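You operate a simulated robot arm through the tools that you are given. There is no shell and no other tool. Be economical: measure what you need, move in short steps, check, and stop when the job is done.

You are at the controls of a simulated two-armed robot. One attempt, no reset.

TASK
Close the third cabinet door that stands open. Take the blue platform pad and leave it on the service bench shelf. Take the white tape core on the free stretch of the cabinet top and put it away on the tower end bench top. Close the fourth cabinet drawer that stands open. Push the end cabinet drawer shut. Shut the basin side lower door. Shut the bowl side basin door. Take the grey wiper pad and leave it on the free end of the door bench. Put the purple sanding pad on the door bench top away on the service bench shelf. Any order will do.

It is judged by the outcome, as a careful person would: the job done as asked, and still so three seconds after it is handed in. It fails if anything else is knocked over, pushed out of place, dropped, spilled or broken.

THE ROBOT
Two 7-joint arms with two-finger parallel grippers on one trunk, on a base that drives. Base frame: it is fixed to the floor where the robot stands at the start and does not move with it; the origin is under the middle of the robot, x ahead of it, y to its left, z up. Readings come in m, degrees, newtons and seconds.
The left shoulder is at the start at [0.224, 0.171, 1.016], the right one opposite. With the tool pointing down near the work surface each hand reaches from about 0.1 to 0.94 m from the robot's upright axis, wherever it stands, measured 20 degrees to its own side. Places, roughly: basin side lower door [1.4, 1.6, 0.8]; blue platform pad (24x11x6 cm) [1.3, -0.1, 0.5]; bowl side basin door [1.7, 2.7, 0.4]; end cabinet drawer [1.3, 1.3, 0.2]; fourth cabinet drawer [1.1, 0.4, 0.2]; free end of the door bench (38x17 cm) [1.88, 5.58, 0.76]; grey wiper pad (9x6x5 cm) [2.7, 4.2, 0.8]; purple sanding pad [2, 5.75, 0.75]; service bench shelf [0.2, 4, 0.4]; third cabinet door [0.8, -0.1, 0.3]; tower end bench top [-2.6, 1.6, 0.8]; white tape core (5x5x12 cm) [1.4, 0.3, 0.5]. Payload 4.4 kg a hand.
Tool frame (each hand has its own): the origin (TCP) lies between the finger pads and is the grasp point; the fingertips stand 0.023 m ahead of it; z points along the fingers, y is the line along which they close. Largest opening 0.094 m; finger width 0.038, thickness 0.01; the body of the gripper, 0.054 by 0.096 m, starts 0.039 m behind the TCP.
Orientation is told as [roll, pitch, yaw] about the base's x, y, z axes, in that order, counted from this pose: with the fingers straight down and closing along the base's y, the tool's x points along the base's -x, its y along +y and its z along -z.

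THE INTERFACE
- The arms move only by the tool move_arm. It takes "left_steps", "right_steps" or both (then of equal length, played together; a hand with none holds still); each is a list of rows, each a list of 7 numbers: the turn, a rotation vector about the base's x, y, z in degrees, then the shift along the base's x, y, z in m, then the opening, from 0 (shut) to 1 (fully open). In form: [[wx, wy, wz, dx, dy, dz, claw], ...]. A call has 1 to 8 rows; each row shifts and turns the commanded pose from where the row before left it. A row lasts 0.2 s, in which the tool goes at most 0.05 m and 8.6 degrees; a call with a longer step from one row to the next is refused whole, and so is a gripper value outside its range. Where a pose cannot be reached the arm comes as near as it can. A force on the tool above 40 N (or 10 N above the force at the start of the call, whichever is more), or a blocked arm, ends the call early, and 0.2 s more pass. Each finger travels about 0.072 m/s and halts on what it meets, pressing with about 25 N; the grip force reading is that of the motor and also rises with nothing between the fingers. The clock runs only during rows and for 0.2 s after the last one: add rows that do not move to give the fingers time. It gives the time, the measured TCP pose, the force on the tool (base axes), the opening and the grip force at its end, in the units of the frame above (readings bear some noise), with the torque about the TCP (base axes, N m) and any sound that the robot's microphone picked up.
- Cameras (640 x 400 px; columns grow to the right, rows downward): "scene" is now at [0.344, 0.0309, 1.1015]; the picture's right is [0.45, -0.89, 0.00], its down [-0.77, -0.39, -0.51] and it looks along [0.46, 0.23, -0.86] (base axes); focal length 265 px, centre (320, 200). "left" rides on the left gripper at [0.086, -0.016, -0.074] in its tool frame; the picture's right is [0.18, 0.98, 0.00], its down [-0.58, 0.11, -0.81] and it looks along [-0.79, 0.15, 0.59] (tool axes); focal length 243 px, centre (320, 200). "right" rides on the right gripper at [0.087, 0.016, -0.075] in its tool frame; the picture's right is [-0.18, 0.98, 0.00], its down [-0.58, -0.11, -0.81] and it looks along [-0.79, -0.15, 0.59] (tool axes); focal length 243 px, centre (320, 200). There is no depth. A picture from a camera that has moved, and an enlarged one, comes with that camera's place and axes in the base frame and with its lens.
- camera(camera): a new picture of that camera. It takes no simulated time.
- slide_trunk(by): slides the trunk up (or, below 0, down) by that many m; the arms and the scene camera ride with it, the base frame stays. It gives what a move gives, with no picture.
- steer(legs): drives the robot by 1 to 6 legs, each [ahead, left, turn to the left] in m, m and degrees, along the robot's own axes; the way and the turn of a leg run together, so that a leg with both is an arc; at most 1.5 m and 180 degrees a leg. The arms and the cameras ride along, it lands a little off, and it stops where it bumps. It gives what a move gives.
- pan_tilt(pan, tilt): turns the head with the scene camera to pan (to the left, within 80 degrees either way) and tilt (down, from -29 to 69), counted from straight ahead of the robot. It gives what a move gives.
- enlarge(camera, box): a new picture of the part [left, top, right, bottom] of that camera's present view, enlarged. It takes no simulated time.
- hand_in(): hands the job in; it is judged then, once.

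Go step by step. Nothing tells you exact positions but the pictures and the camera data: compare them with the known pose of the tool, close in by small moves and look again before you grip or let go. The budget is 196 turns and 172 pictures, counting those below and the enlarged ones. Unless the task says otherwise, let go and move clear before handing in, and close with one line.

The tools are called after "Request:" as name(argument=value, ...) on one line, values as JSON. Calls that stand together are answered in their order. move_arm: Moves the arms, as the interface text tells. Its arguments: {"type":"object","properties":{"left_steps":{"type":"array","items":{"type":"array","items":{"type":"number"}}},"right_steps":{"type":"array","items":{"type":"array","items":{"type":"number"}}}},"required":[]} The other tools are called the same way: slide_trunk (by) slides the trunk up or down; steer (legs) drives the base; pan_tilt (pan, tilt) turns the head that bears the scene camera; camera (camera) takes a picture; enlarge (camera, box) takes an enlarged picture of a part of a camera's view; hand_in () hands the job in.

At the start:

```text
time: 0.0
left_position: [0.4744, 0.3118, 0.6988]
left_orientation: [-0.1, -0.1, -0.1]
left_wrist_force: [-1.1, 0.2, 0.4]
left_wrist_torque: [0.02, 0.0, 0.0]
left_grip_width: 0.0941
left_grasp_force: 0.1
right_position: [0.6462, -0.1431, 0.6982]
right_orientation: [0.1, 0.1, 0.0]
right_wrist_force: [0.5, -0.4, 0.3]
right_wrist_torque: [0.02, -0.01, 0.03]
right_grip_width: 0.0941
right_grasp_force: 0.2
trunk travel left (down, up): [-0.039, 0.349]
robot x, y, heading: [-0.0004, 0.0017, -0.0]
head pan, tilt: [27.0, 59.2]
```

scene: 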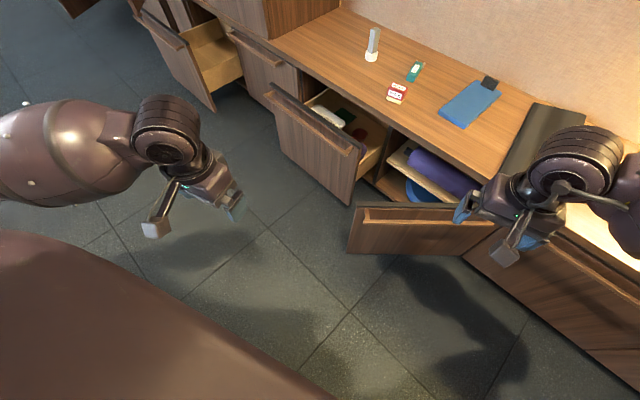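
right: 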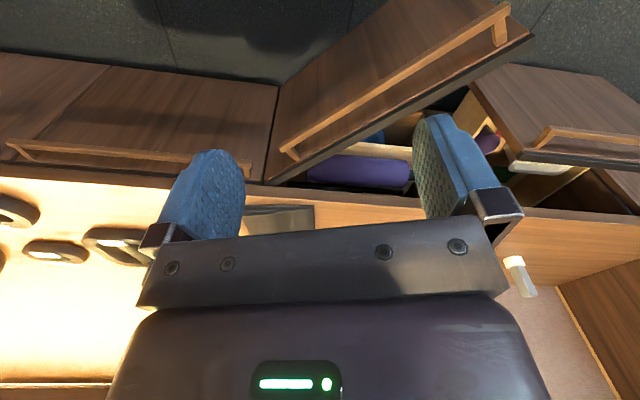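
left: 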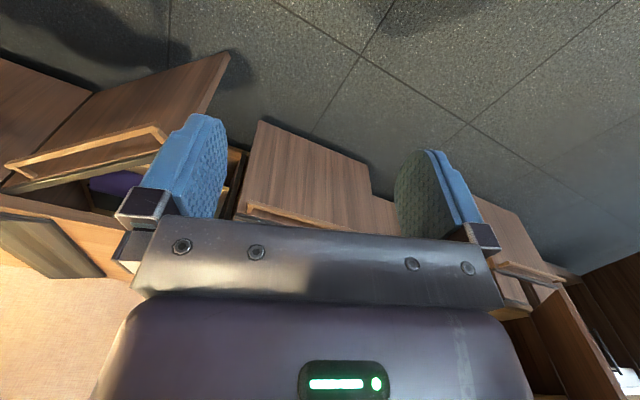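

I see the row of cabinets ahead with an open door, an open drawer, and objects on the top. I'll look more closely before moving.

Request:
enlarge(camera="scene", box=[340, 20, 600, 180])

Request:
enlarge(camera="scene", box=[220, 60, 540, 260])

Request:
pan_tilt(pan=30, tilt=25)

Request:
camera(camera="scene")

Request:
pan_tilt(pan=80, tilt=15)

Request:
camera(camera="scene")

```text
2.46 times, centred on (470, 100) of scene
camera zoom: at [0.344, 0.0309, 1.1015], right [0.45, -0.89, 0.0], down [-0.77, -0.39, -0.51], along [0.46, 0.23, -0.86], focal length 651 px, centre (-49, 446)
```

zoom: 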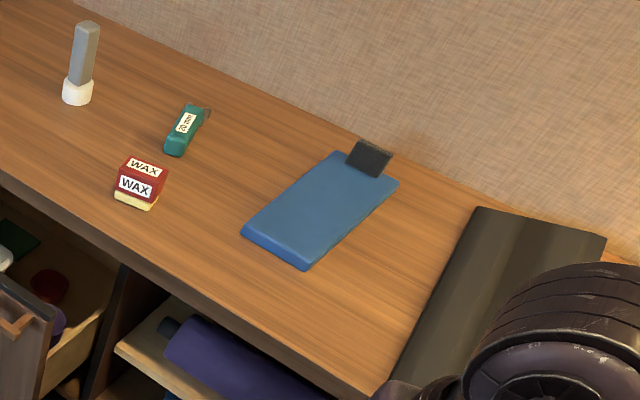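

```text
2.00 times, centred on (380, 160) of scene
camera zoom: at [0.344, 0.0309, 1.1015], right [0.45, -0.89, 0.0], down [-0.77, -0.39, -0.51], along [0.46, 0.23, -0.86], focal length 529 px, centre (200, 280)
```

zoom: 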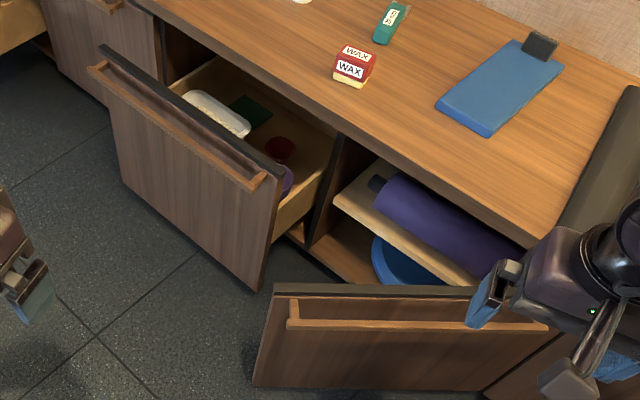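

```text
time: 1.0
left_position: [0.4747, 0.3118, 0.6982]
left_orientation: [0.0, 0.1, 0.0]
left_wrist_force: [-1.0, 0.0, -0.3]
left_wrist_torque: [-0.01, -0.02, -0.02]
left_grip_width: 0.0938
left_grasp_force: 0.0
right_position: [0.645, -0.1424, 0.6987]
right_orientation: [0.1, 0.0, -0.1]
right_wrist_force: [0.7, 0.4, -0.1]
right_wrist_torque: [-0.02, 0.01, -0.03]
right_grip_width: 0.0939
right_grasp_force: 0.0
trunk travel left (down, up): [-0.039, 0.349]
robot x, y, heading: [-0.0017, 0.001, -0.1]
head pan, tilt: [30.0, 25.0]
```

```text
166 pictures are left
camera scene: at [0.3637, 0.0463, 1.1505], right [0.5, -0.87, 0.0], down [-0.37, -0.21, -0.91], along [0.78, 0.45, -0.42], focal length 265 px, centre (320, 200)
```

scene: 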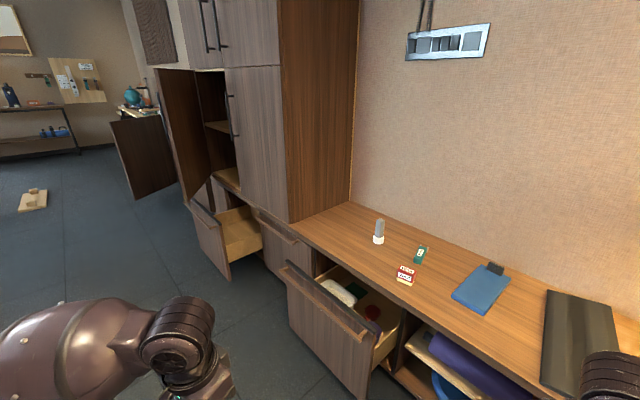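

```text
time: 2.2
left_position: [0.4749, 0.3126, 0.6983]
left_orientation: [0.0, 0.0, 0.1]
left_wrist_force: [-0.1, 0.5, -0.1]
left_wrist_torque: [0.02, 0.01, 0.03]
left_grip_width: 0.094
left_grasp_force: 0.1
right_position: [0.6467, -0.1426, 0.6993]
right_orientation: [-0.1, 0.0, -0.1]
right_wrist_force: [1.0, -0.2, 0.0]
right_wrist_torque: [0.0, -0.02, -0.05]
right_grip_width: 0.0938
right_grasp_force: 0.1
trunk travel left (down, up): [-0.039, 0.349]
robot x, y, heading: [0.0013, -0.0004, -0.2]
head pan, tilt: [80.0, 15.0]
```

```text
165 pictures are left
camera scene: at [0.3002, 0.0922, 1.1668], right [0.98, -0.17, 0.0], down [-0.05, -0.26, -0.97], along [0.17, 0.95, -0.26], focal length 265 px, centre (320, 200)
```

scene: 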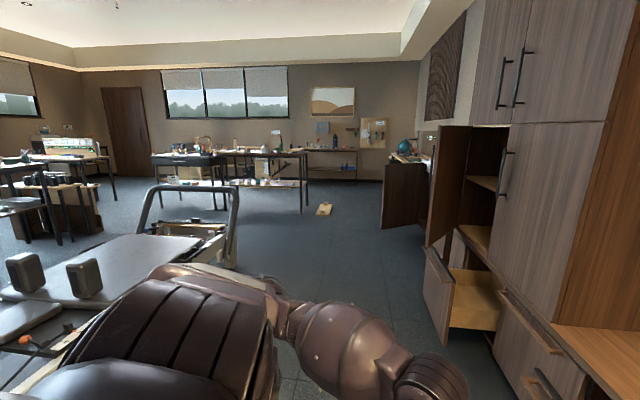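

Cabinet row runs obliquely (about 22° to base y), with top near z 0.5. I'll look at the door straight on and to the right before closing it.

Request:
pan_tilt(pan=10, tilt=50)

Request:
camera(camera="scene")

```text
time: 3.6
left_position: [0.4742, 0.3118, 0.6974]
left_orientation: [0.0, 0.0, 0.1]
left_wrist_force: [-0.6, 0.2, -0.1]
left_wrist_torque: [0.03, 0.01, 0.01]
left_grip_width: 0.0938
left_grasp_force: 0.0
right_position: [0.6457, -0.142, 0.6976]
right_orientation: [-0.1, 0.0, -0.2]
right_wrist_force: [0.3, 0.7, -0.4]
right_wrist_torque: [-0.01, 0.01, -0.02]
right_grip_width: 0.0942
right_grasp_force: 0.1
trunk travel left (down, up): [-0.039, 0.349]
robot x, y, heading: [-0.0013, 0.0007, -0.0]
head pan, tilt: [10.0, 50.0]
```

```text
164 pictures are left
camera scene: at [0.3597, 0.0136, 1.1132], right [0.17, -0.98, 0.0], down [-0.75, -0.13, -0.64], along [0.63, 0.11, -0.77], focal length 265 px, centre (320, 200)
```

scene: 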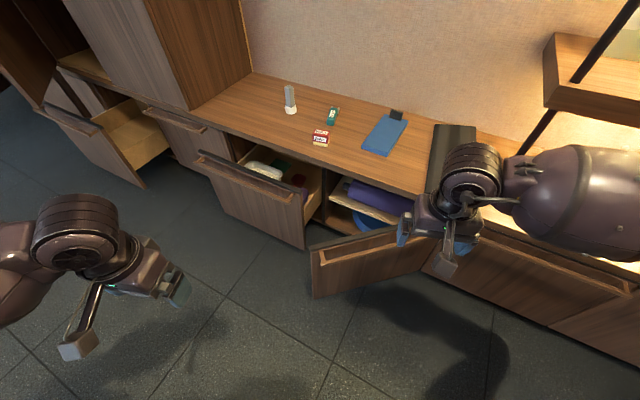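

Door's free edge is near (0.72, 0.10), top z≈0.47, hinge near (0.9,-0.22). I'll close the right fingers and lower them in front of its handle.

Request:
move_arm(right_steps=[[0, 0, 0, -0.005, 0.017, -0.04, 0], [0, 0, 0, -0.005, 0.017, -0.046, 0], [0, 0, 0, -0.005, 0.017, -0.046, 0], [0, 0, 0, -0.005, 0.017, -0.046, 0], [0, 0, 0, -0.005, 0.017, -0.046, 0], [0, 0, 0, -0.005, 0.017, -0.046, 0]])

Request:
camera(camera="scene")

Request:
camera(camera="right")

```text
time: 5.0
left_position: [0.4742, 0.3121, 0.6978]
left_orientation: [0.1, 0.0, 0.1]
left_wrist_force: [-0.3, 0.1, 0.2]
left_wrist_torque: [0.01, 0.0, 0.01]
left_grip_width: 0.0939
left_grasp_force: 0.0
right_position: [0.6172, -0.0409, 0.4249]
right_orientation: [-0.1, 0.1, -0.1]
right_wrist_force: [-0.2, 0.0, 0.1]
right_wrist_torque: [0.02, 0.03, -0.06]
right_grip_width: 0.0
right_grasp_force: 24.8
trunk travel left (down, up): [-0.039, 0.349]
robot x, y, heading: [-0.0023, 0.0006, -0.1]
head pan, tilt: [10.0, 50.0]
```

```text
163 pictures are left
camera scene: at [0.36, 0.0137, 1.113], right [0.17, -0.98, 0.0], down [-0.75, -0.13, -0.64], along [0.63, 0.11, -0.77], focal length 265 px, centre (320, 200)
```

scene: 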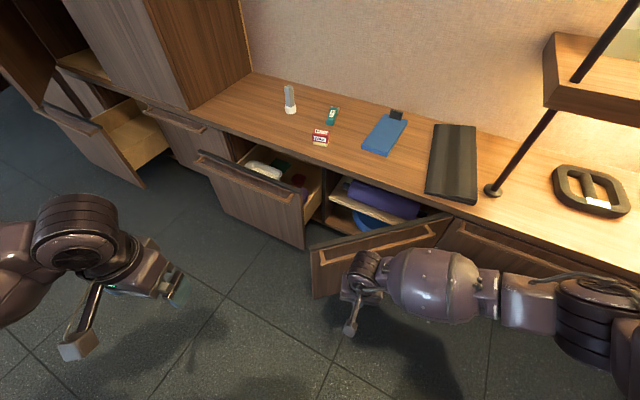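

```text
162 pictures are left
camera right: at [0.5299, -0.0252, 0.5013], right [0.19, 0.98, 0.0], down [0.58, -0.11, 0.81], along [0.79, -0.15, -0.59], focal length 243 px, centre (320, 200)
```

right: 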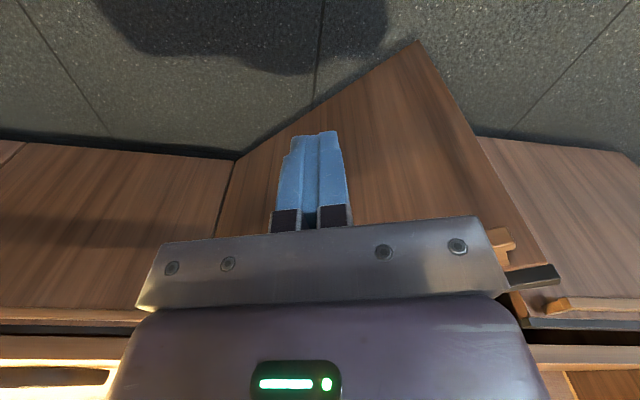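

Hand is clear in front of the door. Pushing it closed along the arc.

Request:
move_arm(right_steps=[[0, 0, 0, 0.03, 0.01, 0, 0], [0, 0, 0, 0.03, 0.01, 0, 0], [0, 0, 0, 0.03, 0.01, 0, 0], [0, 0, 0, 0.03, 0.01, 0, 0], [0, 0, 0, 0.03, 0.01, 0, 0], [0, 0, 0, 0.03, 0.01, 0, 0], [0, 0, 0, 0.03, 0.01, 0, 0], [0, 0, 0, 0.03, 0.01, 0, 0]])

Request:
camera(camera="scene")

```text
time: 6.8
left_position: [0.4738, 0.3112, 0.6977]
left_orientation: [0.0, 0.0, 0.0]
left_wrist_force: [-0.2, -1.1, 0.0]
left_wrist_torque: [-0.01, 0.0, 0.02]
left_grip_width: 0.094
left_grasp_force: 0.0
right_position: [0.7892, 0.0136, 0.4374]
right_orientation: [0.0, 0.0, -0.1]
right_wrist_force: [-0.3, -0.4, -0.2]
right_wrist_torque: [0.03, -0.01, -0.01]
right_grip_width: 0.0
right_grasp_force: 25.1
right hand out of reach, approached as far as the arm can: row 6, 7, 8
trunk travel left (down, up): [-0.039, 0.349]
robot x, y, heading: [0.0009, -0.0024, 0.1]
head pan, tilt: [10.0, 50.0]
```

```text
161 pictures are left
camera scene: at [0.3597, 0.0135, 1.1131], right [0.17, -0.98, 0.0], down [-0.75, -0.13, -0.64], along [0.63, 0.11, -0.77], focal length 265 px, centre (320, 200)
```

scene: 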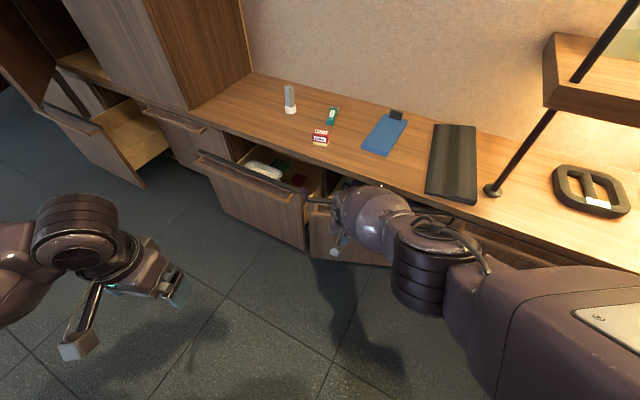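

The door is moving but reach is at its limit; I'll drive the base a little ahead, carrying the hand with it.

Request:
steer(legs=[[0.12, 0.03, 0]])

Request:
camera(camera="scene")

```text
time: 8.0
left_position: [0.5915, 0.3417, 0.6969]
left_orientation: [0.0, 0.1, 0.0]
left_wrist_force: [0.1, -0.2, 0.5]
left_wrist_torque: [-0.02, -0.04, -0.01]
left_grip_width: 0.094
left_grasp_force: 0.0
right_position: [0.9053, 0.0431, 0.4372]
right_orientation: [0.0, 0.1, -0.1]
right_wrist_force: [-0.3, -1.0, -0.1]
right_wrist_torque: [0.01, 0.0, -0.02]
right_grip_width: 0.0
right_grasp_force: 25.0
trunk travel left (down, up): [-0.039, 0.349]
robot x, y, heading: [0.1194, 0.0321, 0.2]
head pan, tilt: [10.0, 50.0]
```

```text
160 pictures are left
camera scene: at [0.4777, 0.0434, 1.1129], right [0.17, -0.98, 0.0], down [-0.75, -0.13, -0.64], along [0.63, 0.11, -0.77], focal length 265 px, centre (320, 200)
```

scene: 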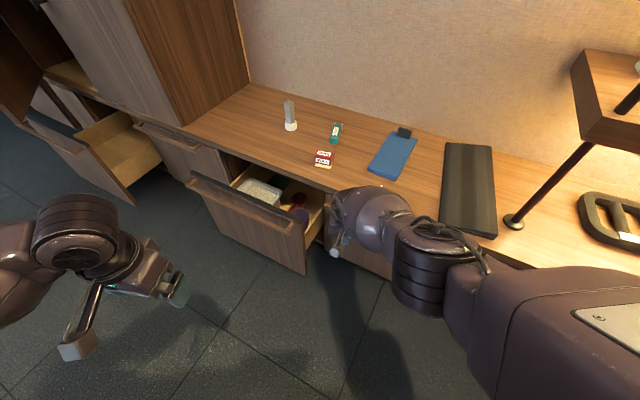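

Door nearly closed. I'll push the rest along the cabinet normal, away from the drawer.

Request:
steer(legs=[[0.07, -0.03, 0]])

Request:
camera(camera="right")

Request:
camera(camera="scene")

```text
time: 9.1
left_position: [0.6566, 0.3145, 0.6973]
left_orientation: [0.0, -0.1, 0.1]
left_wrist_force: [-0.1, -0.2, -0.6]
left_wrist_torque: [-0.04, 0.0, 0.0]
left_grip_width: 0.0942
left_grasp_force: 0.0
right_position: [0.9658, 0.0187, 0.4346]
right_orientation: [0.0, 1.1, -0.1]
right_wrist_force: [-0.7, -0.5, 0.5]
right_wrist_torque: [0.02, 0.0, -0.03]
right_grip_width: 0.0002
right_grasp_force: 25.1
trunk travel left (down, up): [-0.039, 0.349]
robot x, y, heading: [0.1809, 0.0042, 0.1]
head pan, tilt: [10.0, 50.0]
stopped in leg 1: the force on the tool passed its limit at 81 N (the readings are from after the stop); the commanded pose is now the measured one
```

```text
159 pictures are left
camera right: at [0.8791, 0.0349, 0.5123], right [0.19, 0.98, 0.0], down [0.6, -0.11, 0.79], along [0.78, -0.15, -0.61], focal length 243 px, centre (320, 200)
```

right: 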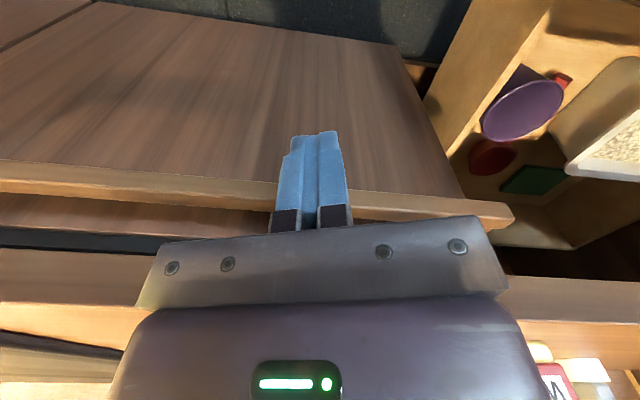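

```text
158 pictures are left
camera scene: at [0.5415, 0.016, 1.1131], right [0.17, -0.98, 0.0], down [-0.75, -0.13, -0.64], along [0.63, 0.11, -0.77], focal length 265 px, centre (320, 200)
```

scene: 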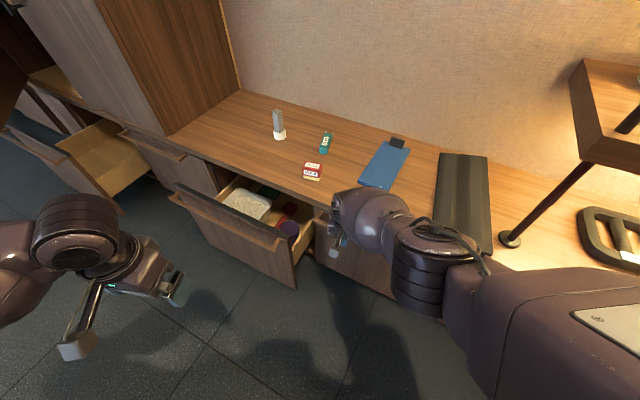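

The door seems to have met its stop. I'll back the hand off, raise it, and check.

Request:
move_arm(right_steps=[[0, 0, 0, -0.04, 0.01, 0, 0], [0, 0, 0, -0.04, 0.0, 0, 0], [0, 0, 0, -0.03, -0.03, 0.03, 0], [0, 0, 0, -0.02, -0.03, 0.045, 0], [0, 0, 0, 0, -0.03, 0.045, 0], [0, 0, 0, 0, -0.03, 0.045, 0], [0, 0, 0, 0, -0.03, 0.045, 0], [0, 0, 0, 0, -0.03, 0.045, 0]])

Request:
camera(camera="scene")

```text
refused: row 3 steps farther than a row can; nothing moved
```

```text
157 pictures are left
camera scene: at [0.5415, 0.016, 1.1131], right [0.17, -0.98, 0.0], down [-0.75, -0.13, -0.64], along [0.63, 0.11, -0.77], focal length 265 px, centre (320, 200)
```

scene: 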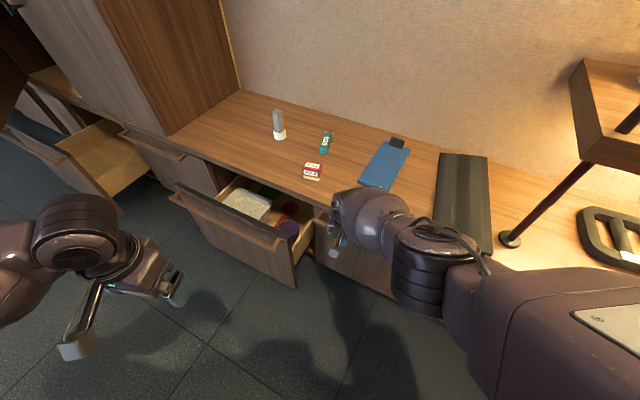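

The row was refused for length (about 5.2 cm). I'll retry with smaller rows.

Request:
move_arm(right_steps=[[0, 0, 0, -0.04, 0.01, 0, 0], [0, 0, 0, -0.04, 0.0, 0, 0], [0, 0, 0, -0.025, -0.025, 0.03, 0], [0, 0, 0, -0.01, -0.02, 0.04, 0], [0, 0, 0, 0, -0.02, 0.045, 0], [0, 0, 0, 0, -0.02, 0.045, 0], [0, 0, 0, 0, -0.02, 0.045, 0], [0, 0, 0, 0, -0.02, 0.045, 0]])

Request:
camera(camera="scene")

```text
time: 10.3
left_position: [0.6557, 0.3144, 0.6989]
left_orientation: [-0.1, 0.0, 0.1]
left_wrist_force: [0.3, -0.3, 0.0]
left_wrist_torque: [0.01, -0.06, 0.03]
left_grip_width: 0.0942
left_grasp_force: 0.1
right_position: [0.9696, 0.0303, 0.4463]
right_orientation: [-0.3, 1.2, -3.4]
right_wrist_force: [-5.0, 0.0, -3.6]
right_wrist_torque: [0.08, 0.11, -0.07]
right_grip_width: 0.0001
right_grasp_force: 25.7
right hand out of reach, approached as far as the arm can: row 1, 2, 3, 4, 5
trunk travel left (down, up): [-0.039, 0.349]
robot x, y, heading: [0.1818, 0.001, -0.2]
head pan, tilt: [10.0, 50.0]
stopped in row 6 (right hand): the force on the tool passed its limit at 95 N (the readings are from after the stop); the commanded pose is now the measured one
```

```text
156 pictures are left
camera scene: at [0.5415, 0.0166, 1.113], right [0.18, -0.98, 0.0], down [-0.75, -0.13, -0.64], along [0.63, 0.11, -0.77], focal length 265 px, centre (320, 200)
```

scene: 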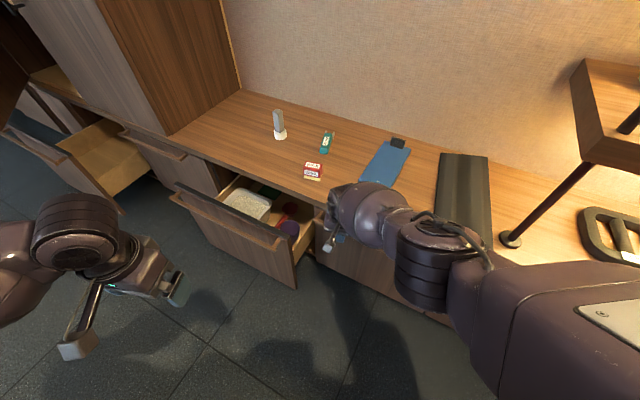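

The arm is at a stretched configuration and would not retract; I'll back the base away instead.

Request:
steer(legs=[[-0.2, 0, 0]])

Request:
camera(camera="scene")

```text
time: 12.0
left_position: [0.4528, 0.3153, 0.6985]
left_orientation: [0.0, -0.2, 0.2]
left_wrist_force: [-0.8, 0.5, -0.5]
left_wrist_torque: [0.02, -0.04, 0.03]
left_grip_width: 0.094
left_grasp_force: 0.1
right_position: [0.7678, 0.0295, 0.4483]
right_orientation: [-0.3, 1.0, -3.5]
right_wrist_force: [-0.4, 0.1, 0.6]
right_wrist_torque: [0.03, 0.01, -0.02]
right_grip_width: 0.0001
right_grasp_force: 24.9
trunk travel left (down, up): [-0.039, 0.349]
robot x, y, heading: [-0.02, -0.0009, 0.1]
head pan, tilt: [10.0, 50.0]
```

```text
155 pictures are left
camera scene: at [0.3385, 0.0165, 1.1133], right [0.18, -0.98, 0.0], down [-0.75, -0.13, -0.64], along [0.63, 0.11, -0.77], focal length 265 px, centre (320, 200)
```

scene: 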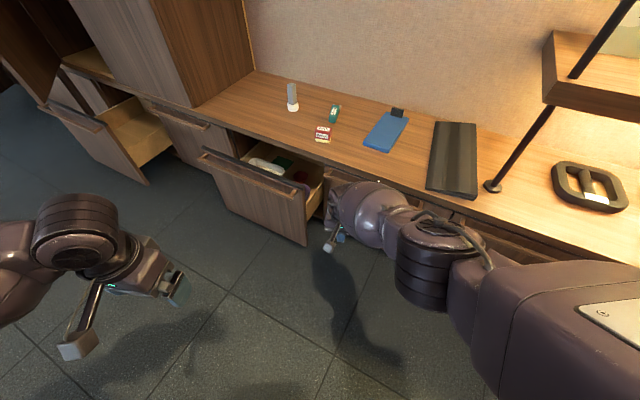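

Clear of the cabinet now. Retracting the right arm toward its starting pose to view the door.

Request:
move_arm(right_steps=[[0, 0, 0, -0.03, -0.03, 0.0, 0], [0, 0, 0, -0.03, -0.03, 0.0, 0], [0, 0, 0, -0.02, -0.02, 0.03, 0], [0, 0, 0, -0.01, -0.02, 0.04, 0], [0, 0, 0, 0, -0.02, 0.045, 0], [0, 0, 0, 0, -0.02, 0.045, 0], [0, 0, 0, 0, -0.02, 0.045, 0], [0, 0, 0, 0, -0.02, 0.045, 0]])

Request:
camera(camera="scene")

```text
time: 13.8
left_position: [0.4535, 0.3139, 0.6995]
left_orientation: [0.0, -0.1, 0.2]
left_wrist_force: [0.5, -0.1, 0.0]
left_wrist_torque: [0.0, -0.02, 0.01]
left_grip_width: 0.0941
left_grasp_force: 0.1
right_position: [0.677, -0.1508, 0.6974]
right_orientation: [-0.3, 0.9, -3.4]
right_wrist_force: [0.8, -0.2, -0.6]
right_wrist_torque: [-0.01, 0.04, 0.01]
right_grip_width: 0.0001
right_grasp_force: 25.1
trunk travel left (down, up): [-0.039, 0.349]
robot x, y, heading: [-0.0215, 0.0023, 0.4]
head pan, tilt: [10.0, 50.0]
```

```text
154 pictures are left
camera scene: at [0.3383, 0.0165, 1.1134], right [0.18, -0.98, 0.0], down [-0.75, -0.13, -0.64], along [0.63, 0.11, -0.77], focal length 265 px, centre (320, 200)
```

scene: 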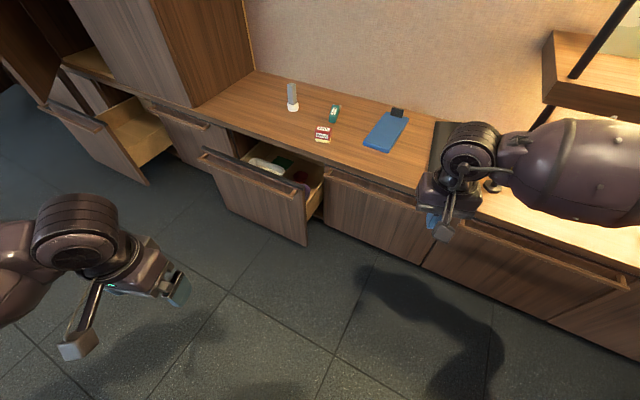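

Third door is shut. Next the fourth drawer: lower the left closed hand, tuck the right one, and turn to face the cabinets.

Request:
move_arm(left_steps=[[0, 0, 0, 0, 0, -0.04, 0], [0, 0, 0, 0, 0, -0.04, 0], [0, 0, 0, 0, 0, -0.04, 0], [0, 0, 0, 0, 0, -0.04, 0], [0, 0, 0, 0, 0, -0.04, 0], [0, 0, 0, 0.0, 0, -0.04, 0], [0, 0, 0, 0.0, 0, -0.03, 0]], right_steps=[[0, 0, 0, -0.03, -0.01, 0, 0.5], [0, 0, 0, -0.03, -0.01, 0, 1], [0, 0, 0, -0.03, -0.01, 0, 1], [0, 0, 0, -0.03, -0.01, 0, 1], [0, 0, 0, -0.03, -0.01, 0, 1], [0, 0, 0, -0.03, -0.01, 0, 1], [0, 0, 0, 0, 0, 0, 1]])

Request:
steer(legs=[[0, 0, -22], [0, 0.37, 0], [0.12, 0, 0]])

Request:
camera(camera="scene")

Request:
camera(camera="left")

```text
time: 15.4
left_position: [0.4524, 0.3144, 0.4274]
left_orientation: [0.0, 0.0, 0.2]
left_wrist_force: [0.1, 0.8, -0.9]
left_wrist_torque: [-0.03, -0.03, 0.0]
left_grip_width: 0.0
left_grasp_force: 24.9
right_position: [0.4969, -0.2113, 0.6978]
right_orientation: [-0.4, 1.0, -3.5]
right_wrist_force: [-0.1, 0.1, 1.1]
right_wrist_torque: [0.01, -0.03, -0.04]
right_grip_width: 0.0941
right_grasp_force: 0.0
trunk travel left (down, up): [-0.039, 0.349]
robot x, y, heading: [-0.0246, 0.003, 0.3]
head pan, tilt: [10.0, 50.0]
```

```text
time: 21.2
left_position: [0.7833, 0.4197, 0.4276]
left_orientation: [0.0, 0.0, -21.8]
left_wrist_force: [0.1, -0.4, -0.4]
left_wrist_torque: [-0.02, -0.03, -0.01]
left_grip_width: 0.0
left_grasp_force: 25.4
right_position: [0.6259, -0.0852, 0.6978]
right_orientation: [-0.4, 1.0, -25.6]
right_wrist_force: [0.3, -0.9, 0.9]
right_wrist_torque: [0.03, 0.04, 0.02]
right_grip_width: 0.0938
right_grasp_force: 0.0
trunk travel left (down, up): [-0.039, 0.349]
robot x, y, heading: [0.225, 0.3101, -22.0]
head pan, tilt: [10.0, 50.0]
```

```text
153 pictures are left
camera scene: at [0.5656, 0.186, 1.113], right [-0.21, -0.98, 0.0], down [-0.75, 0.16, -0.64], along [0.63, -0.13, -0.77], focal length 265 px, centre (320, 200)
```

scene: 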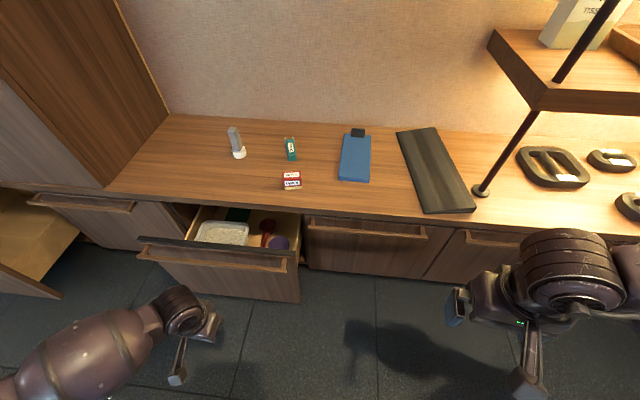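

```text
152 pictures are left
camera left: at [0.6977, 0.4355, 0.5028], right [0.19, 0.98, 0.0], down [0.58, -0.12, 0.81], along [0.79, -0.16, -0.59], focal length 243 px, centre (320, 200)
```

left: 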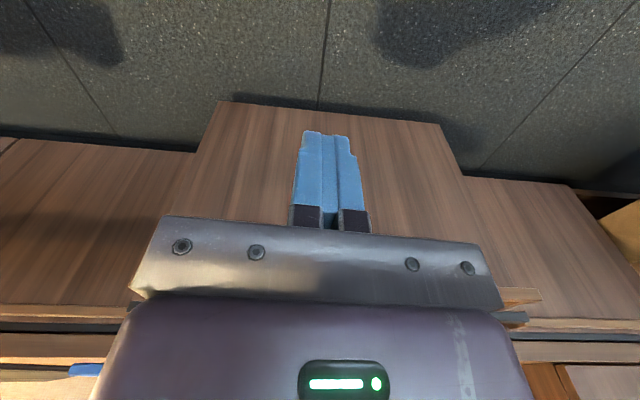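

The left hand is centred on the drawer front. Driving ahead to push it shut.

Request:
steer(legs=[[0.15, 0, 0]])

Request:
camera(camera="scene")

```text
time: 22.6
left_position: [0.921, 0.3625, 0.428]
left_orientation: [0.0, 0.0, -21.9]
left_wrist_force: [0.1, 0.4, 0.6]
left_wrist_torque: [0.01, 0.0, -0.02]
left_grip_width: 0.0
left_grasp_force: 25.7
right_position: [0.7627, -0.1418, 0.6983]
right_orientation: [-0.4, 1.1, -25.6]
right_wrist_force: [0.7, 0.0, -0.6]
right_wrist_torque: [-0.06, 0.0, -0.04]
right_grip_width: 0.094
right_grasp_force: 0.1
trunk travel left (down, up): [-0.039, 0.349]
robot x, y, heading: [0.3666, 0.2511, -21.8]
head pan, tilt: [10.0, 50.0]
```

```text
151 pictures are left
camera scene: at [0.7035, 0.1297, 1.113], right [-0.21, -0.98, 0.0], down [-0.75, 0.16, -0.64], along [0.63, -0.13, -0.77], focal length 265 px, centre (320, 200)
```

scene: 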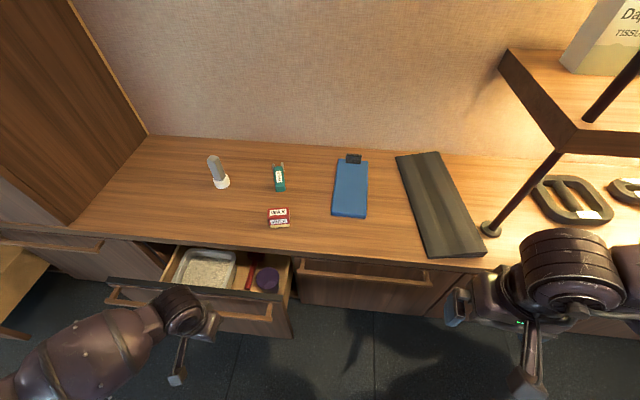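

Approaching contact; continue pushing.

Request:
steer(legs=[[0.16, 0, 0]])

Request:
camera(camera="scene")

```text
time: 24.0
left_position: [1.0579, 0.3071, 0.4268]
left_orientation: [-0.1, 0.7, -21.9]
left_wrist_force: [-0.4, 0.1, 0.0]
left_wrist_torque: [0.02, 0.0, 0.01]
left_grip_width: 0.0
left_grasp_force: 25.6
right_position: [0.9028, -0.1989, 0.6981]
right_orientation: [-0.4, 1.0, -25.7]
right_wrist_force: [0.0, -0.3, -0.1]
right_wrist_torque: [0.01, -0.01, 0.01]
right_grip_width: 0.094
right_grasp_force: 0.0
trunk travel left (down, up): [-0.039, 0.349]
robot x, y, heading: [0.5074, 0.1984, -22.3]
head pan, tilt: [10.0, 50.0]
stopped in leg 1: the force on the tool passed its limit at 55 N (the readings are from after the stop); the commanded pose is now the measured one
```

```text
150 pictures are left
camera scene: at [0.8427, 0.0729, 1.1133], right [-0.21, -0.98, 0.0], down [-0.75, 0.16, -0.64], along [0.63, -0.13, -0.77], focal length 265 px, centre (320, 200)
```

scene: 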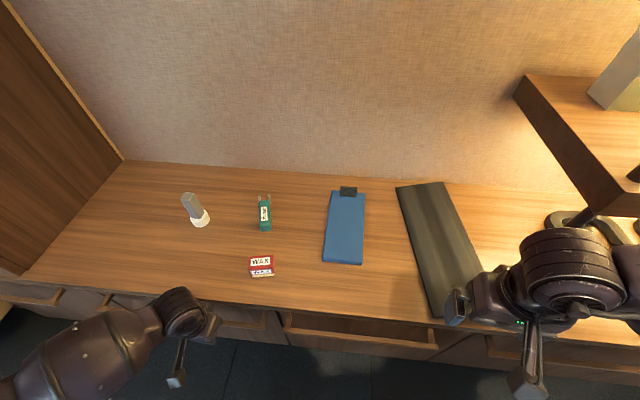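

The drawer hit its stop. I'll check the fronts and study the pad and tape core close up from here.

Request:
enlarge(camera="scene", box=[160, 160, 420, 320])

Request:
enlarge(camera="scene", box=[40, 260, 340, 390])

Request:
camera(camera="left")

```text
2.46 times, centred on (290, 240) of scene
camera zoom: at [0.8427, 0.0729, 1.1133], right [-0.21, -0.98, 0.0], down [-0.75, 0.16, -0.64], along [0.63, -0.13, -0.77], focal length 651 px, centre (394, 102)
```

zoom: 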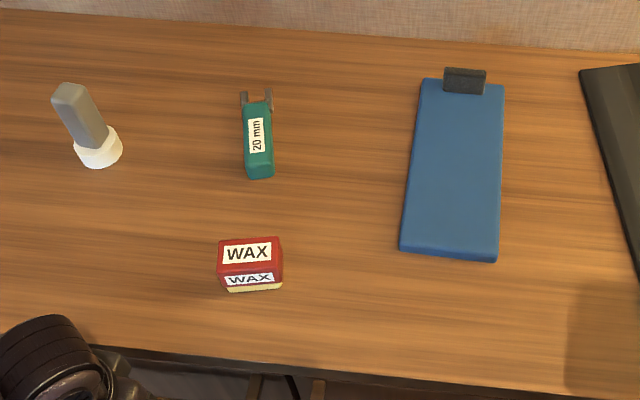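

```text
2.13 times, centred on (190, 325) of scene
camera zoom: at [0.8427, 0.0729, 1.1133], right [-0.21, -0.98, 0.0], down [-0.75, 0.16, -0.64], along [0.63, -0.13, -0.77], focal length 564 px, centre (597, -67)
```

zoom: 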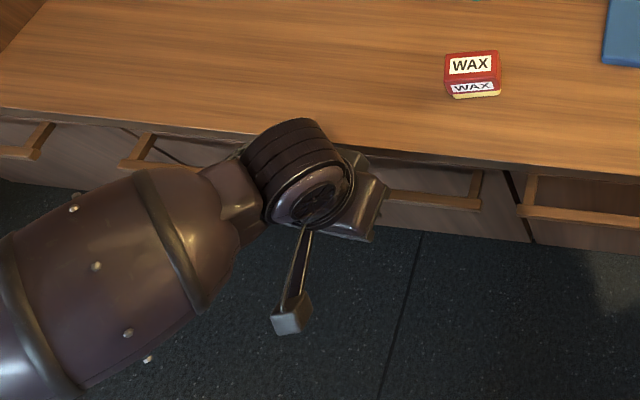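

```text
147 pictures are left
camera left: at [0.9723, 0.3227, 0.5032], right [0.2, 0.98, 0.0], down [0.59, -0.12, 0.8], along [0.78, -0.16, -0.6], focal length 243 px, centre (320, 200)
```

left: 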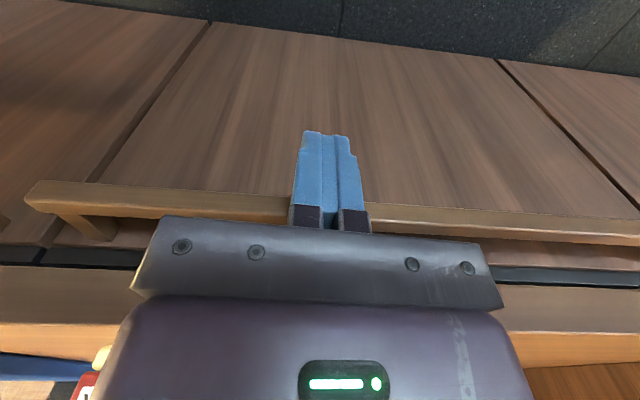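

Drawer is flush. Table is about z 0.495; tape core about (1.345, 0.318), pad tab about (1.32,-0.11). I'll withdraw the left hand, raise and open it.

Request:
move_arm(left_steps=[[0, 0, 0, -0.037, 0.015, 0, 0], [0, 0, 0, -0.037, 0.015, 0, 0], [0, 0, 0, 0, 0, 0.05, 0], [0, 0, 0, 0, 0, 0.05, 0], [0, 0, 0, 0, 0, 0.05, 0.5], [0, 0, 0, 0, 0, 0.05, 0.8], [0, 0, 0, 0, 0, 0.05, 1], [0, 0, 0, 0, 0, 0.05, 1]])

Request:
move_arm(left_steps=[[0, 0, 0, 0.045, 0, 0.0, 1], [0, 0, 0, 0.045, 0, 0, 1], [0, 0, 0, 0.045, 0, 0, 1], [0, 0, 0, 0.045, 0, 0, 1], [0, 0, 0, 0, 0, 0, 1]])

Request:
camera(camera="left")

Request:
camera(camera="scene")

```text
time: 25.8
left_position: [1.0264, 0.3378, 0.6719]
left_orientation: [-0.1, 0.8, -22.0]
left_wrist_force: [0.0, -0.1, -0.7]
left_wrist_torque: [-0.02, 0.0, 0.02]
left_grip_width: 0.0941
left_grasp_force: 0.1
left hand out of reach, approached as far as the arm can: row 7, 8
right_position: [0.903, -0.2006, 0.6998]
right_orientation: [-0.3, 1.0, -25.8]
right_wrist_force: [-0.1, 0.5, 0.5]
right_wrist_torque: [0.0, 0.03, -0.05]
right_grip_width: 0.0939
right_grasp_force: 0.0
trunk travel left (down, up): [-0.039, 0.349]
robot x, y, heading: [0.5064, 0.1975, -22.0]
head pan, tilt: [10.0, 50.0]
```

```text
time: 27.0
left_position: [1.2083, 0.339, 0.67]
left_orientation: [-0.1, 0.7, -22.0]
left_wrist_force: [-0.2, 0.4, -0.2]
left_wrist_torque: [0.01, 0.01, -0.02]
left_grip_width: 0.094
left_grasp_force: 0.0
right_position: [0.9021, -0.1982, 0.6967]
right_orientation: [-0.4, 1.0, -25.7]
right_wrist_force: [-0.2, -0.1, -0.8]
right_wrist_torque: [0.07, 0.0, 0.01]
right_grip_width: 0.0939
right_grasp_force: 0.0
trunk travel left (down, up): [-0.039, 0.349]
robot x, y, heading: [0.5052, 0.1985, -22.1]
head pan, tilt: [10.0, 50.0]
```

```text
146 pictures are left
camera left: at [1.1235, 0.3556, 0.7463], right [0.2, 0.98, 0.0], down [0.59, -0.12, 0.8], along [0.78, -0.16, -0.6], focal length 243 px, centre (320, 200)
```

left: 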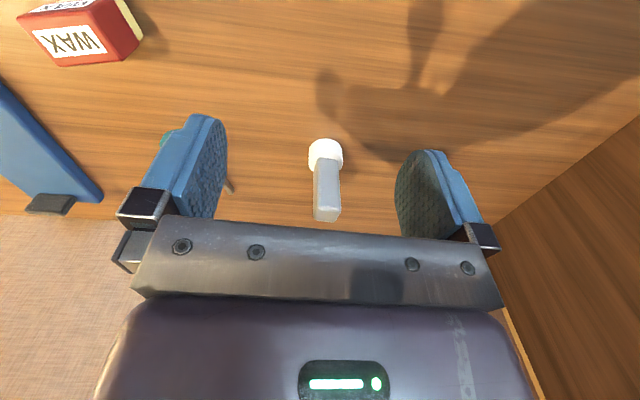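

```text
145 pictures are left
camera scene: at [0.843, 0.0728, 1.1131], right [-0.21, -0.98, 0.0], down [-0.75, 0.16, -0.64], along [0.63, -0.13, -0.77], focal length 265 px, centre (320, 200)
```

scene: 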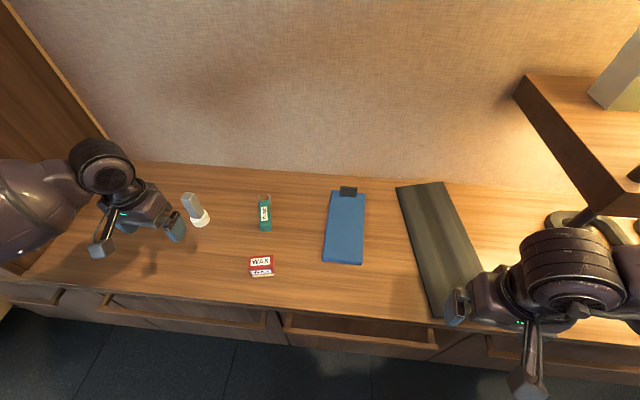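

Core centred at about (1.34, 0.318). Moving over it, then checking.

Request:
move_arm(left_steps=[[0, 0, 0, 0.044, -0.007, 0.0, 1], [0, 0, 0, 0.044, -0.007, 0, 1], [0, 0, 0, 0.044, -0.007, 0, 1], [0, 0, 0, 0, 0, 0, 1]])

Request:
camera(camera="left")

Request:
camera(camera="scene")

```text
time: 28.0
left_position: [1.3408, 0.3178, 0.6714]
left_orientation: [-0.1, 0.7, -22.0]
left_wrist_force: [0.4, -0.6, 0.1]
left_wrist_torque: [-0.04, -0.02, 0.0]
left_grip_width: 0.0943
left_grasp_force: 0.0
right_position: [0.9027, -0.1986, 0.6977]
right_orientation: [-0.5, 1.0, -25.7]
right_wrist_force: [0.0, 0.5, -0.3]
right_wrist_torque: [-0.01, 0.0, 0.03]
right_grip_width: 0.0943
right_grasp_force: 0.1
trunk travel left (down, up): [-0.039, 0.349]
robot x, y, heading: [0.5016, 0.193, -21.9]
head pan, tilt: [10.0, 50.0]
```

```text
144 pictures are left
camera left: at [1.2557, 0.3344, 0.7473], right [0.2, 0.98, 0.0], down [0.59, -0.12, 0.8], along [0.78, -0.16, -0.6], focal length 243 px, centre (320, 200)
```

left: 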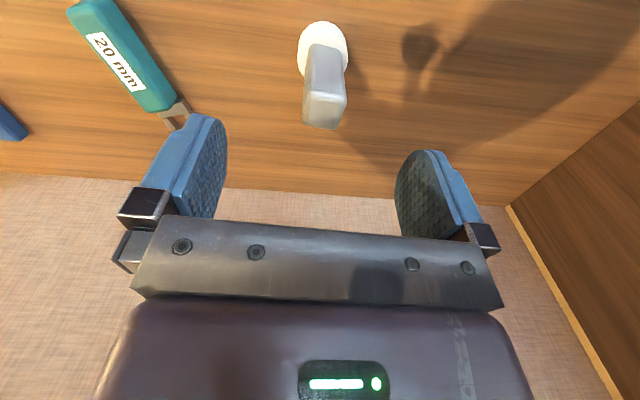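

```text
143 pictures are left
camera scene: at [0.8429, 0.0728, 1.1132], right [-0.21, -0.98, 0.0], down [-0.75, 0.16, -0.64], along [0.63, -0.13, -0.77], focal length 265 px, centre (320, 200)
```

scene: 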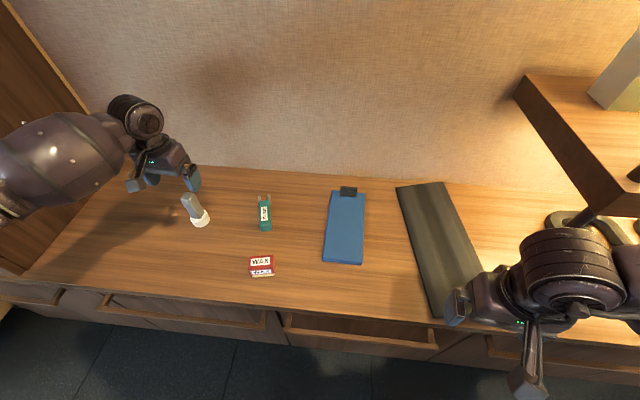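

TCP is above the post. Descend and grip.

Request:
move_arm(left_steps=[[0, 0, 0, -0.002, 0.001, -0.045, 1], [0, 0, 0, 0, 0, -0.045, 1], [0, 0, 0, 0, 0, 0, 0], [0, 0, 0, 0, 0, 0, 0], [0, 0, 0, 0, 0, 0, 0], [0, 0, 0, 0, 0, 0, 0]])

Request:
camera(camera="left")

```text
time: 29.4
left_position: [1.3383, 0.3205, 0.5832]
left_orientation: [0.1, 0.7, -21.9]
left_wrist_force: [-0.8, 0.2, -0.4]
left_wrist_torque: [-0.01, -0.04, 0.0]
left_grip_width: 0.0297
left_grasp_force: 24.9
right_position: [0.9027, -0.2, 0.6989]
right_orientation: [-0.4, 1.1, -25.7]
right_wrist_force: [0.3, 0.2, 0.0]
right_wrist_torque: [0.0, 0.01, 0.0]
right_grip_width: 0.0938
right_grasp_force: 0.1
trunk travel left (down, up): [-0.039, 0.349]
robot x, y, heading: [0.5036, 0.1934, -22.2]
head pan, tilt: [10.0, 50.0]
```

```text
142 pictures are left
camera left: at [1.2525, 0.3363, 0.6586], right [0.2, 0.98, 0.0], down [0.59, -0.12, 0.8], along [0.78, -0.16, -0.6], focal length 243 px, centre (320, 200)
```

left: 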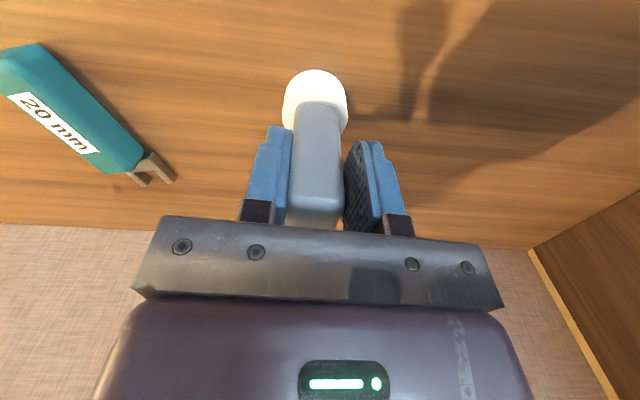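

Gripped (3 cm). Lifting and drawing the left hand back the way it came.

Request:
move_arm(left_steps=[[0, 0, 0, 0, 0, 0.045, 0], [0, 0, 0, 0, 0, 0.045, 0], [0, 0, 0, -0.045, 0.0, 0, 0], [0, 0, 0, -0.045, 0.0, 0, 0], [0, 0, 0, -0.045, 0.0, 0, 0], [0, 0, 0, -0.045, 0.0, 0, 0], [0, 0, 0, -0.045, 0.0, 0, 0]])

Request:
camera(camera="scene")

Request:
camera(camera="right")

```text
time: 31.0
left_position: [1.1146, 0.3198, 0.6719]
left_orientation: [0.1, 0.6, -21.9]
left_wrist_force: [-0.1, -0.3, -0.6]
left_wrist_torque: [0.0, 0.0, -0.01]
left_grip_width: 0.0295
left_grasp_force: 25.4
right_position: [0.9023, -0.1987, 0.6986]
right_orientation: [-0.4, 1.0, -25.7]
right_wrist_force: [-0.2, -0.4, 0.1]
right_wrist_torque: [-0.03, 0.01, -0.02]
right_grip_width: 0.094
right_grasp_force: 0.1
trunk travel left (down, up): [-0.039, 0.349]
robot x, y, heading: [0.5074, 0.1953, -22.3]
head pan, tilt: [10.0, 50.0]
```

```text
141 pictures are left
camera scene: at [0.8428, 0.0728, 1.1132], right [-0.21, -0.98, 0.0], down [-0.75, 0.16, -0.64], along [0.63, -0.13, -0.77], focal length 265 px, centre (320, 200)
```

scene: 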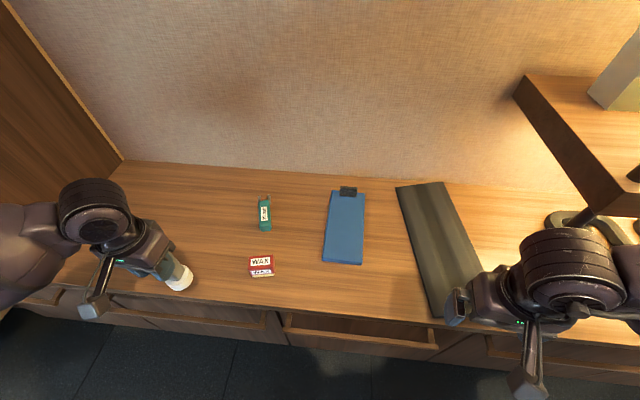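

```text
140 pictures are left
camera right: at [0.8323, -0.1472, 0.7753], right [0.59, 0.81, -0.01], down [0.49, -0.35, 0.8], along [0.64, -0.48, -0.6], focal length 243 px, centre (320, 200)
```

right: 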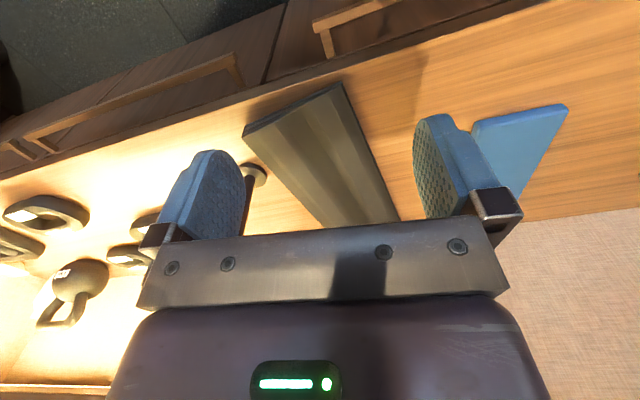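

Core held. Now a close look at the pad's dark tab to choose a grasp.

Request:
enlarge(camera="scene", box=[305, 175, 385, 225])

```text
8.00 times, centred on (345, 200) of scene
camera zoom: at [0.8428, 0.0728, 1.1132], right [-0.21, -0.98, 0.0], down [-0.75, 0.16, -0.64], along [0.63, -0.13, -0.77], focal length 2116 px, centre (120, 200)
```

zoom: 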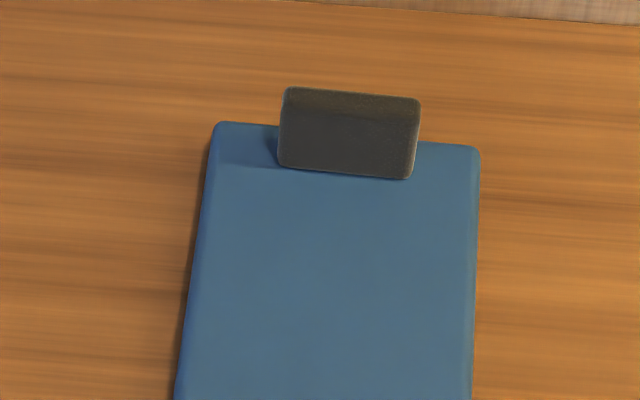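

The tab is a 5×1.2 cm upright plate, 4 cm above the pad, aligned with the robot. I'll grip it across its thickness with the right hand tilted, so it can later reach under the bench top; first yawing the right hand −90°.

Request:
move_arm(right_steps=[[0, 0, -8.5, 0.005, 0.015, 0.012, 1], [0, 0, -8.5, 0.005, 0.015, 0.012, 1], [0, 0, -8.5, 0.005, 0.015, 0.012, 1], [0, 0, -8.5, 0.005, 0.015, 0.012, 1], [0, 0, -8.5, 0, 0, 0.012, 1], [0, 0, -8.5, 0, 0, 0.012, 1], [0, 0, -8.5, 0, 0, 0, 1], [0, 0, -8.5, 0, 0, 0, 1]])

Request:
move_arm(right_steps=[[0, 0, -8.5, 0, 0, 0, 1], [0, 0, -8.5, 0, 0, 0, 1], [7.4, -3.0, 0, 0, 0, 0, 1], [7.4, -3.0, 0, 0, 0, 0, 1], [7.4, -3.0, 0, 0, 0, 0, 1], [7.4, -3.0, 0, 0, 0, 0, 1], [7.4, -3.0, 0, 0, 0, 0, 1]])

Request:
camera(camera="scene")

```text
time: 32.8
left_position: [1.1147, 0.3207, 0.6711]
left_orientation: [-0.1, 0.7, -22.0]
left_wrist_force: [0.5, 1.0, -1.2]
left_wrist_torque: [0.01, 0.0, -0.01]
left_grip_width: 0.0294
left_grasp_force: 24.9
right_position: [0.9226, -0.1397, 0.7703]
right_orientation: [-0.5, 1.1, -94.0]
right_wrist_force: [0.4, -0.5, 0.0]
right_wrist_torque: [-0.01, 0.02, 0.03]
right_grip_width: 0.0942
right_grasp_force: 0.1
trunk travel left (down, up): [-0.039, 0.349]
robot x, y, heading: [0.5065, 0.1975, -22.0]
head pan, tilt: [10.0, 50.0]
```

```text
time: 34.4
left_position: [1.1141, 0.3201, 0.6723]
left_orientation: [0.1, 0.8, -22.0]
left_wrist_force: [-0.6, -0.1, -1.4]
left_wrist_torque: [0.02, 0.02, -0.04]
left_grip_width: 0.0294
left_grasp_force: 25.2
right_position: [0.9227, -0.1388, 0.7689]
right_orientation: [0.8, 40.9, -110.2]
right_wrist_force: [-0.3, 0.3, 0.3]
right_wrist_torque: [0.02, 0.01, 0.05]
right_grip_width: 0.094
right_grasp_force: 0.1
trunk travel left (down, up): [-0.039, 0.349]
robot x, y, heading: [0.5044, 0.1953, -22.2]
head pan, tilt: [10.0, 50.0]
```

```text
138 pictures are left
camera scene: at [0.843, 0.0727, 1.1131], right [-0.21, -0.98, 0.0], down [-0.75, 0.16, -0.64], along [0.63, -0.13, -0.77], focal length 265 px, centre (320, 200)
```

scene: 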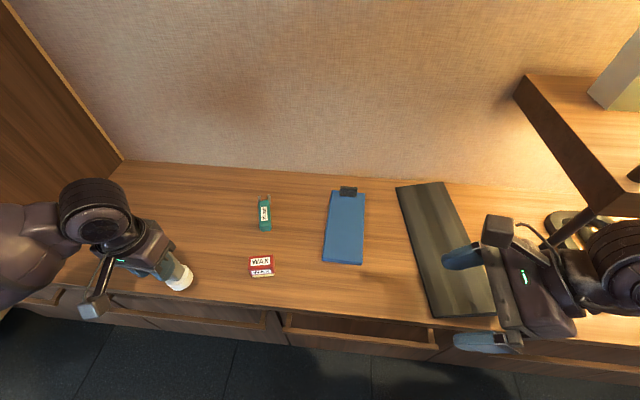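

The tilted orientation is reachable. Moving toward a pre-grasp point up-right of the tab.

Request:
move_arm(right_steps=[[0, 0, -1, 0.043, -0.004, -0.01, 1], [0, 0, -1, 0.043, -0.004, -0.01, 1], [0, 0, 0, 0.043, -0.004, -0.01, 1], [0, 0, 0, 0.043, -0.004, -0.01, 1], [0, 0, 0, 0.043, -0.003, -0.01, 1], [0, 0, 0, 0.043, -0.003, -0.01, 1], [0, 0, 0, 0.043, -0.003, -0.01, 1], [0, 0, 0, 0.043, -0.003, -0.01, 1]])

Request:
camera(camera="scene")

Request:
camera(camera="right")

```text
time: 36.2
left_position: [1.1147, 0.3217, 0.6712]
left_orientation: [-0.1, 0.7, -22.0]
left_wrist_force: [-0.5, 0.8, -1.3]
left_wrist_torque: [-0.02, -0.01, 0.0]
left_grip_width: 0.0296
left_grasp_force: 24.6
right_position: [1.2672, -0.1657, 0.6925]
right_orientation: [0.7, 41.0, -112.2]
right_wrist_force: [-1.0, 0.4, 0.6]
right_wrist_torque: [0.04, 0.0, -0.01]
right_grip_width: 0.0938
right_grasp_force: 0.0
trunk travel left (down, up): [-0.039, 0.349]
robot x, y, heading: [0.5046, 0.1911, -22.0]
head pan, tilt: [10.0, 50.0]
```

```text
137 pictures are left
camera scene: at [0.8432, 0.073, 1.1131], right [-0.21, -0.98, 0.0], down [-0.75, 0.16, -0.64], along [0.63, -0.13, -0.77], focal length 265 px, centre (320, 200)
```

scene: 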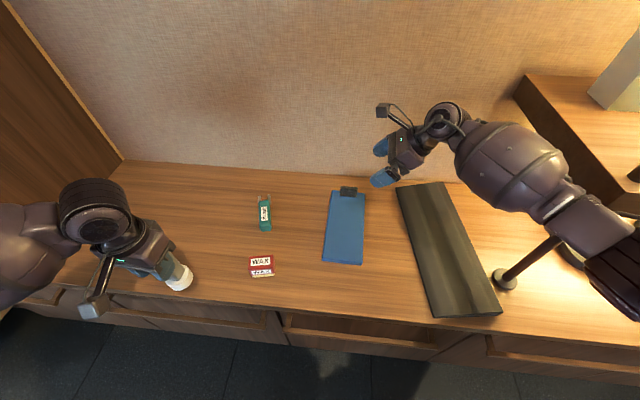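

```text
136 pictures are left
camera right: at [1.2867, -0.1567, 0.8067], right [0.85, -0.51, -0.11], down [-0.48, -0.85, 0.23], along [-0.21, -0.14, -0.97], focal length 243 px, centre (320, 200)
```

right: 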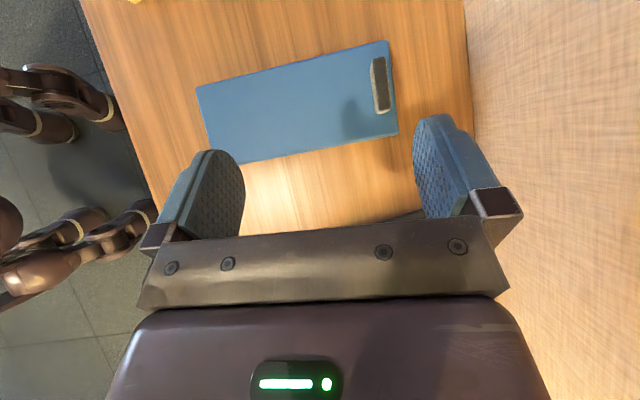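

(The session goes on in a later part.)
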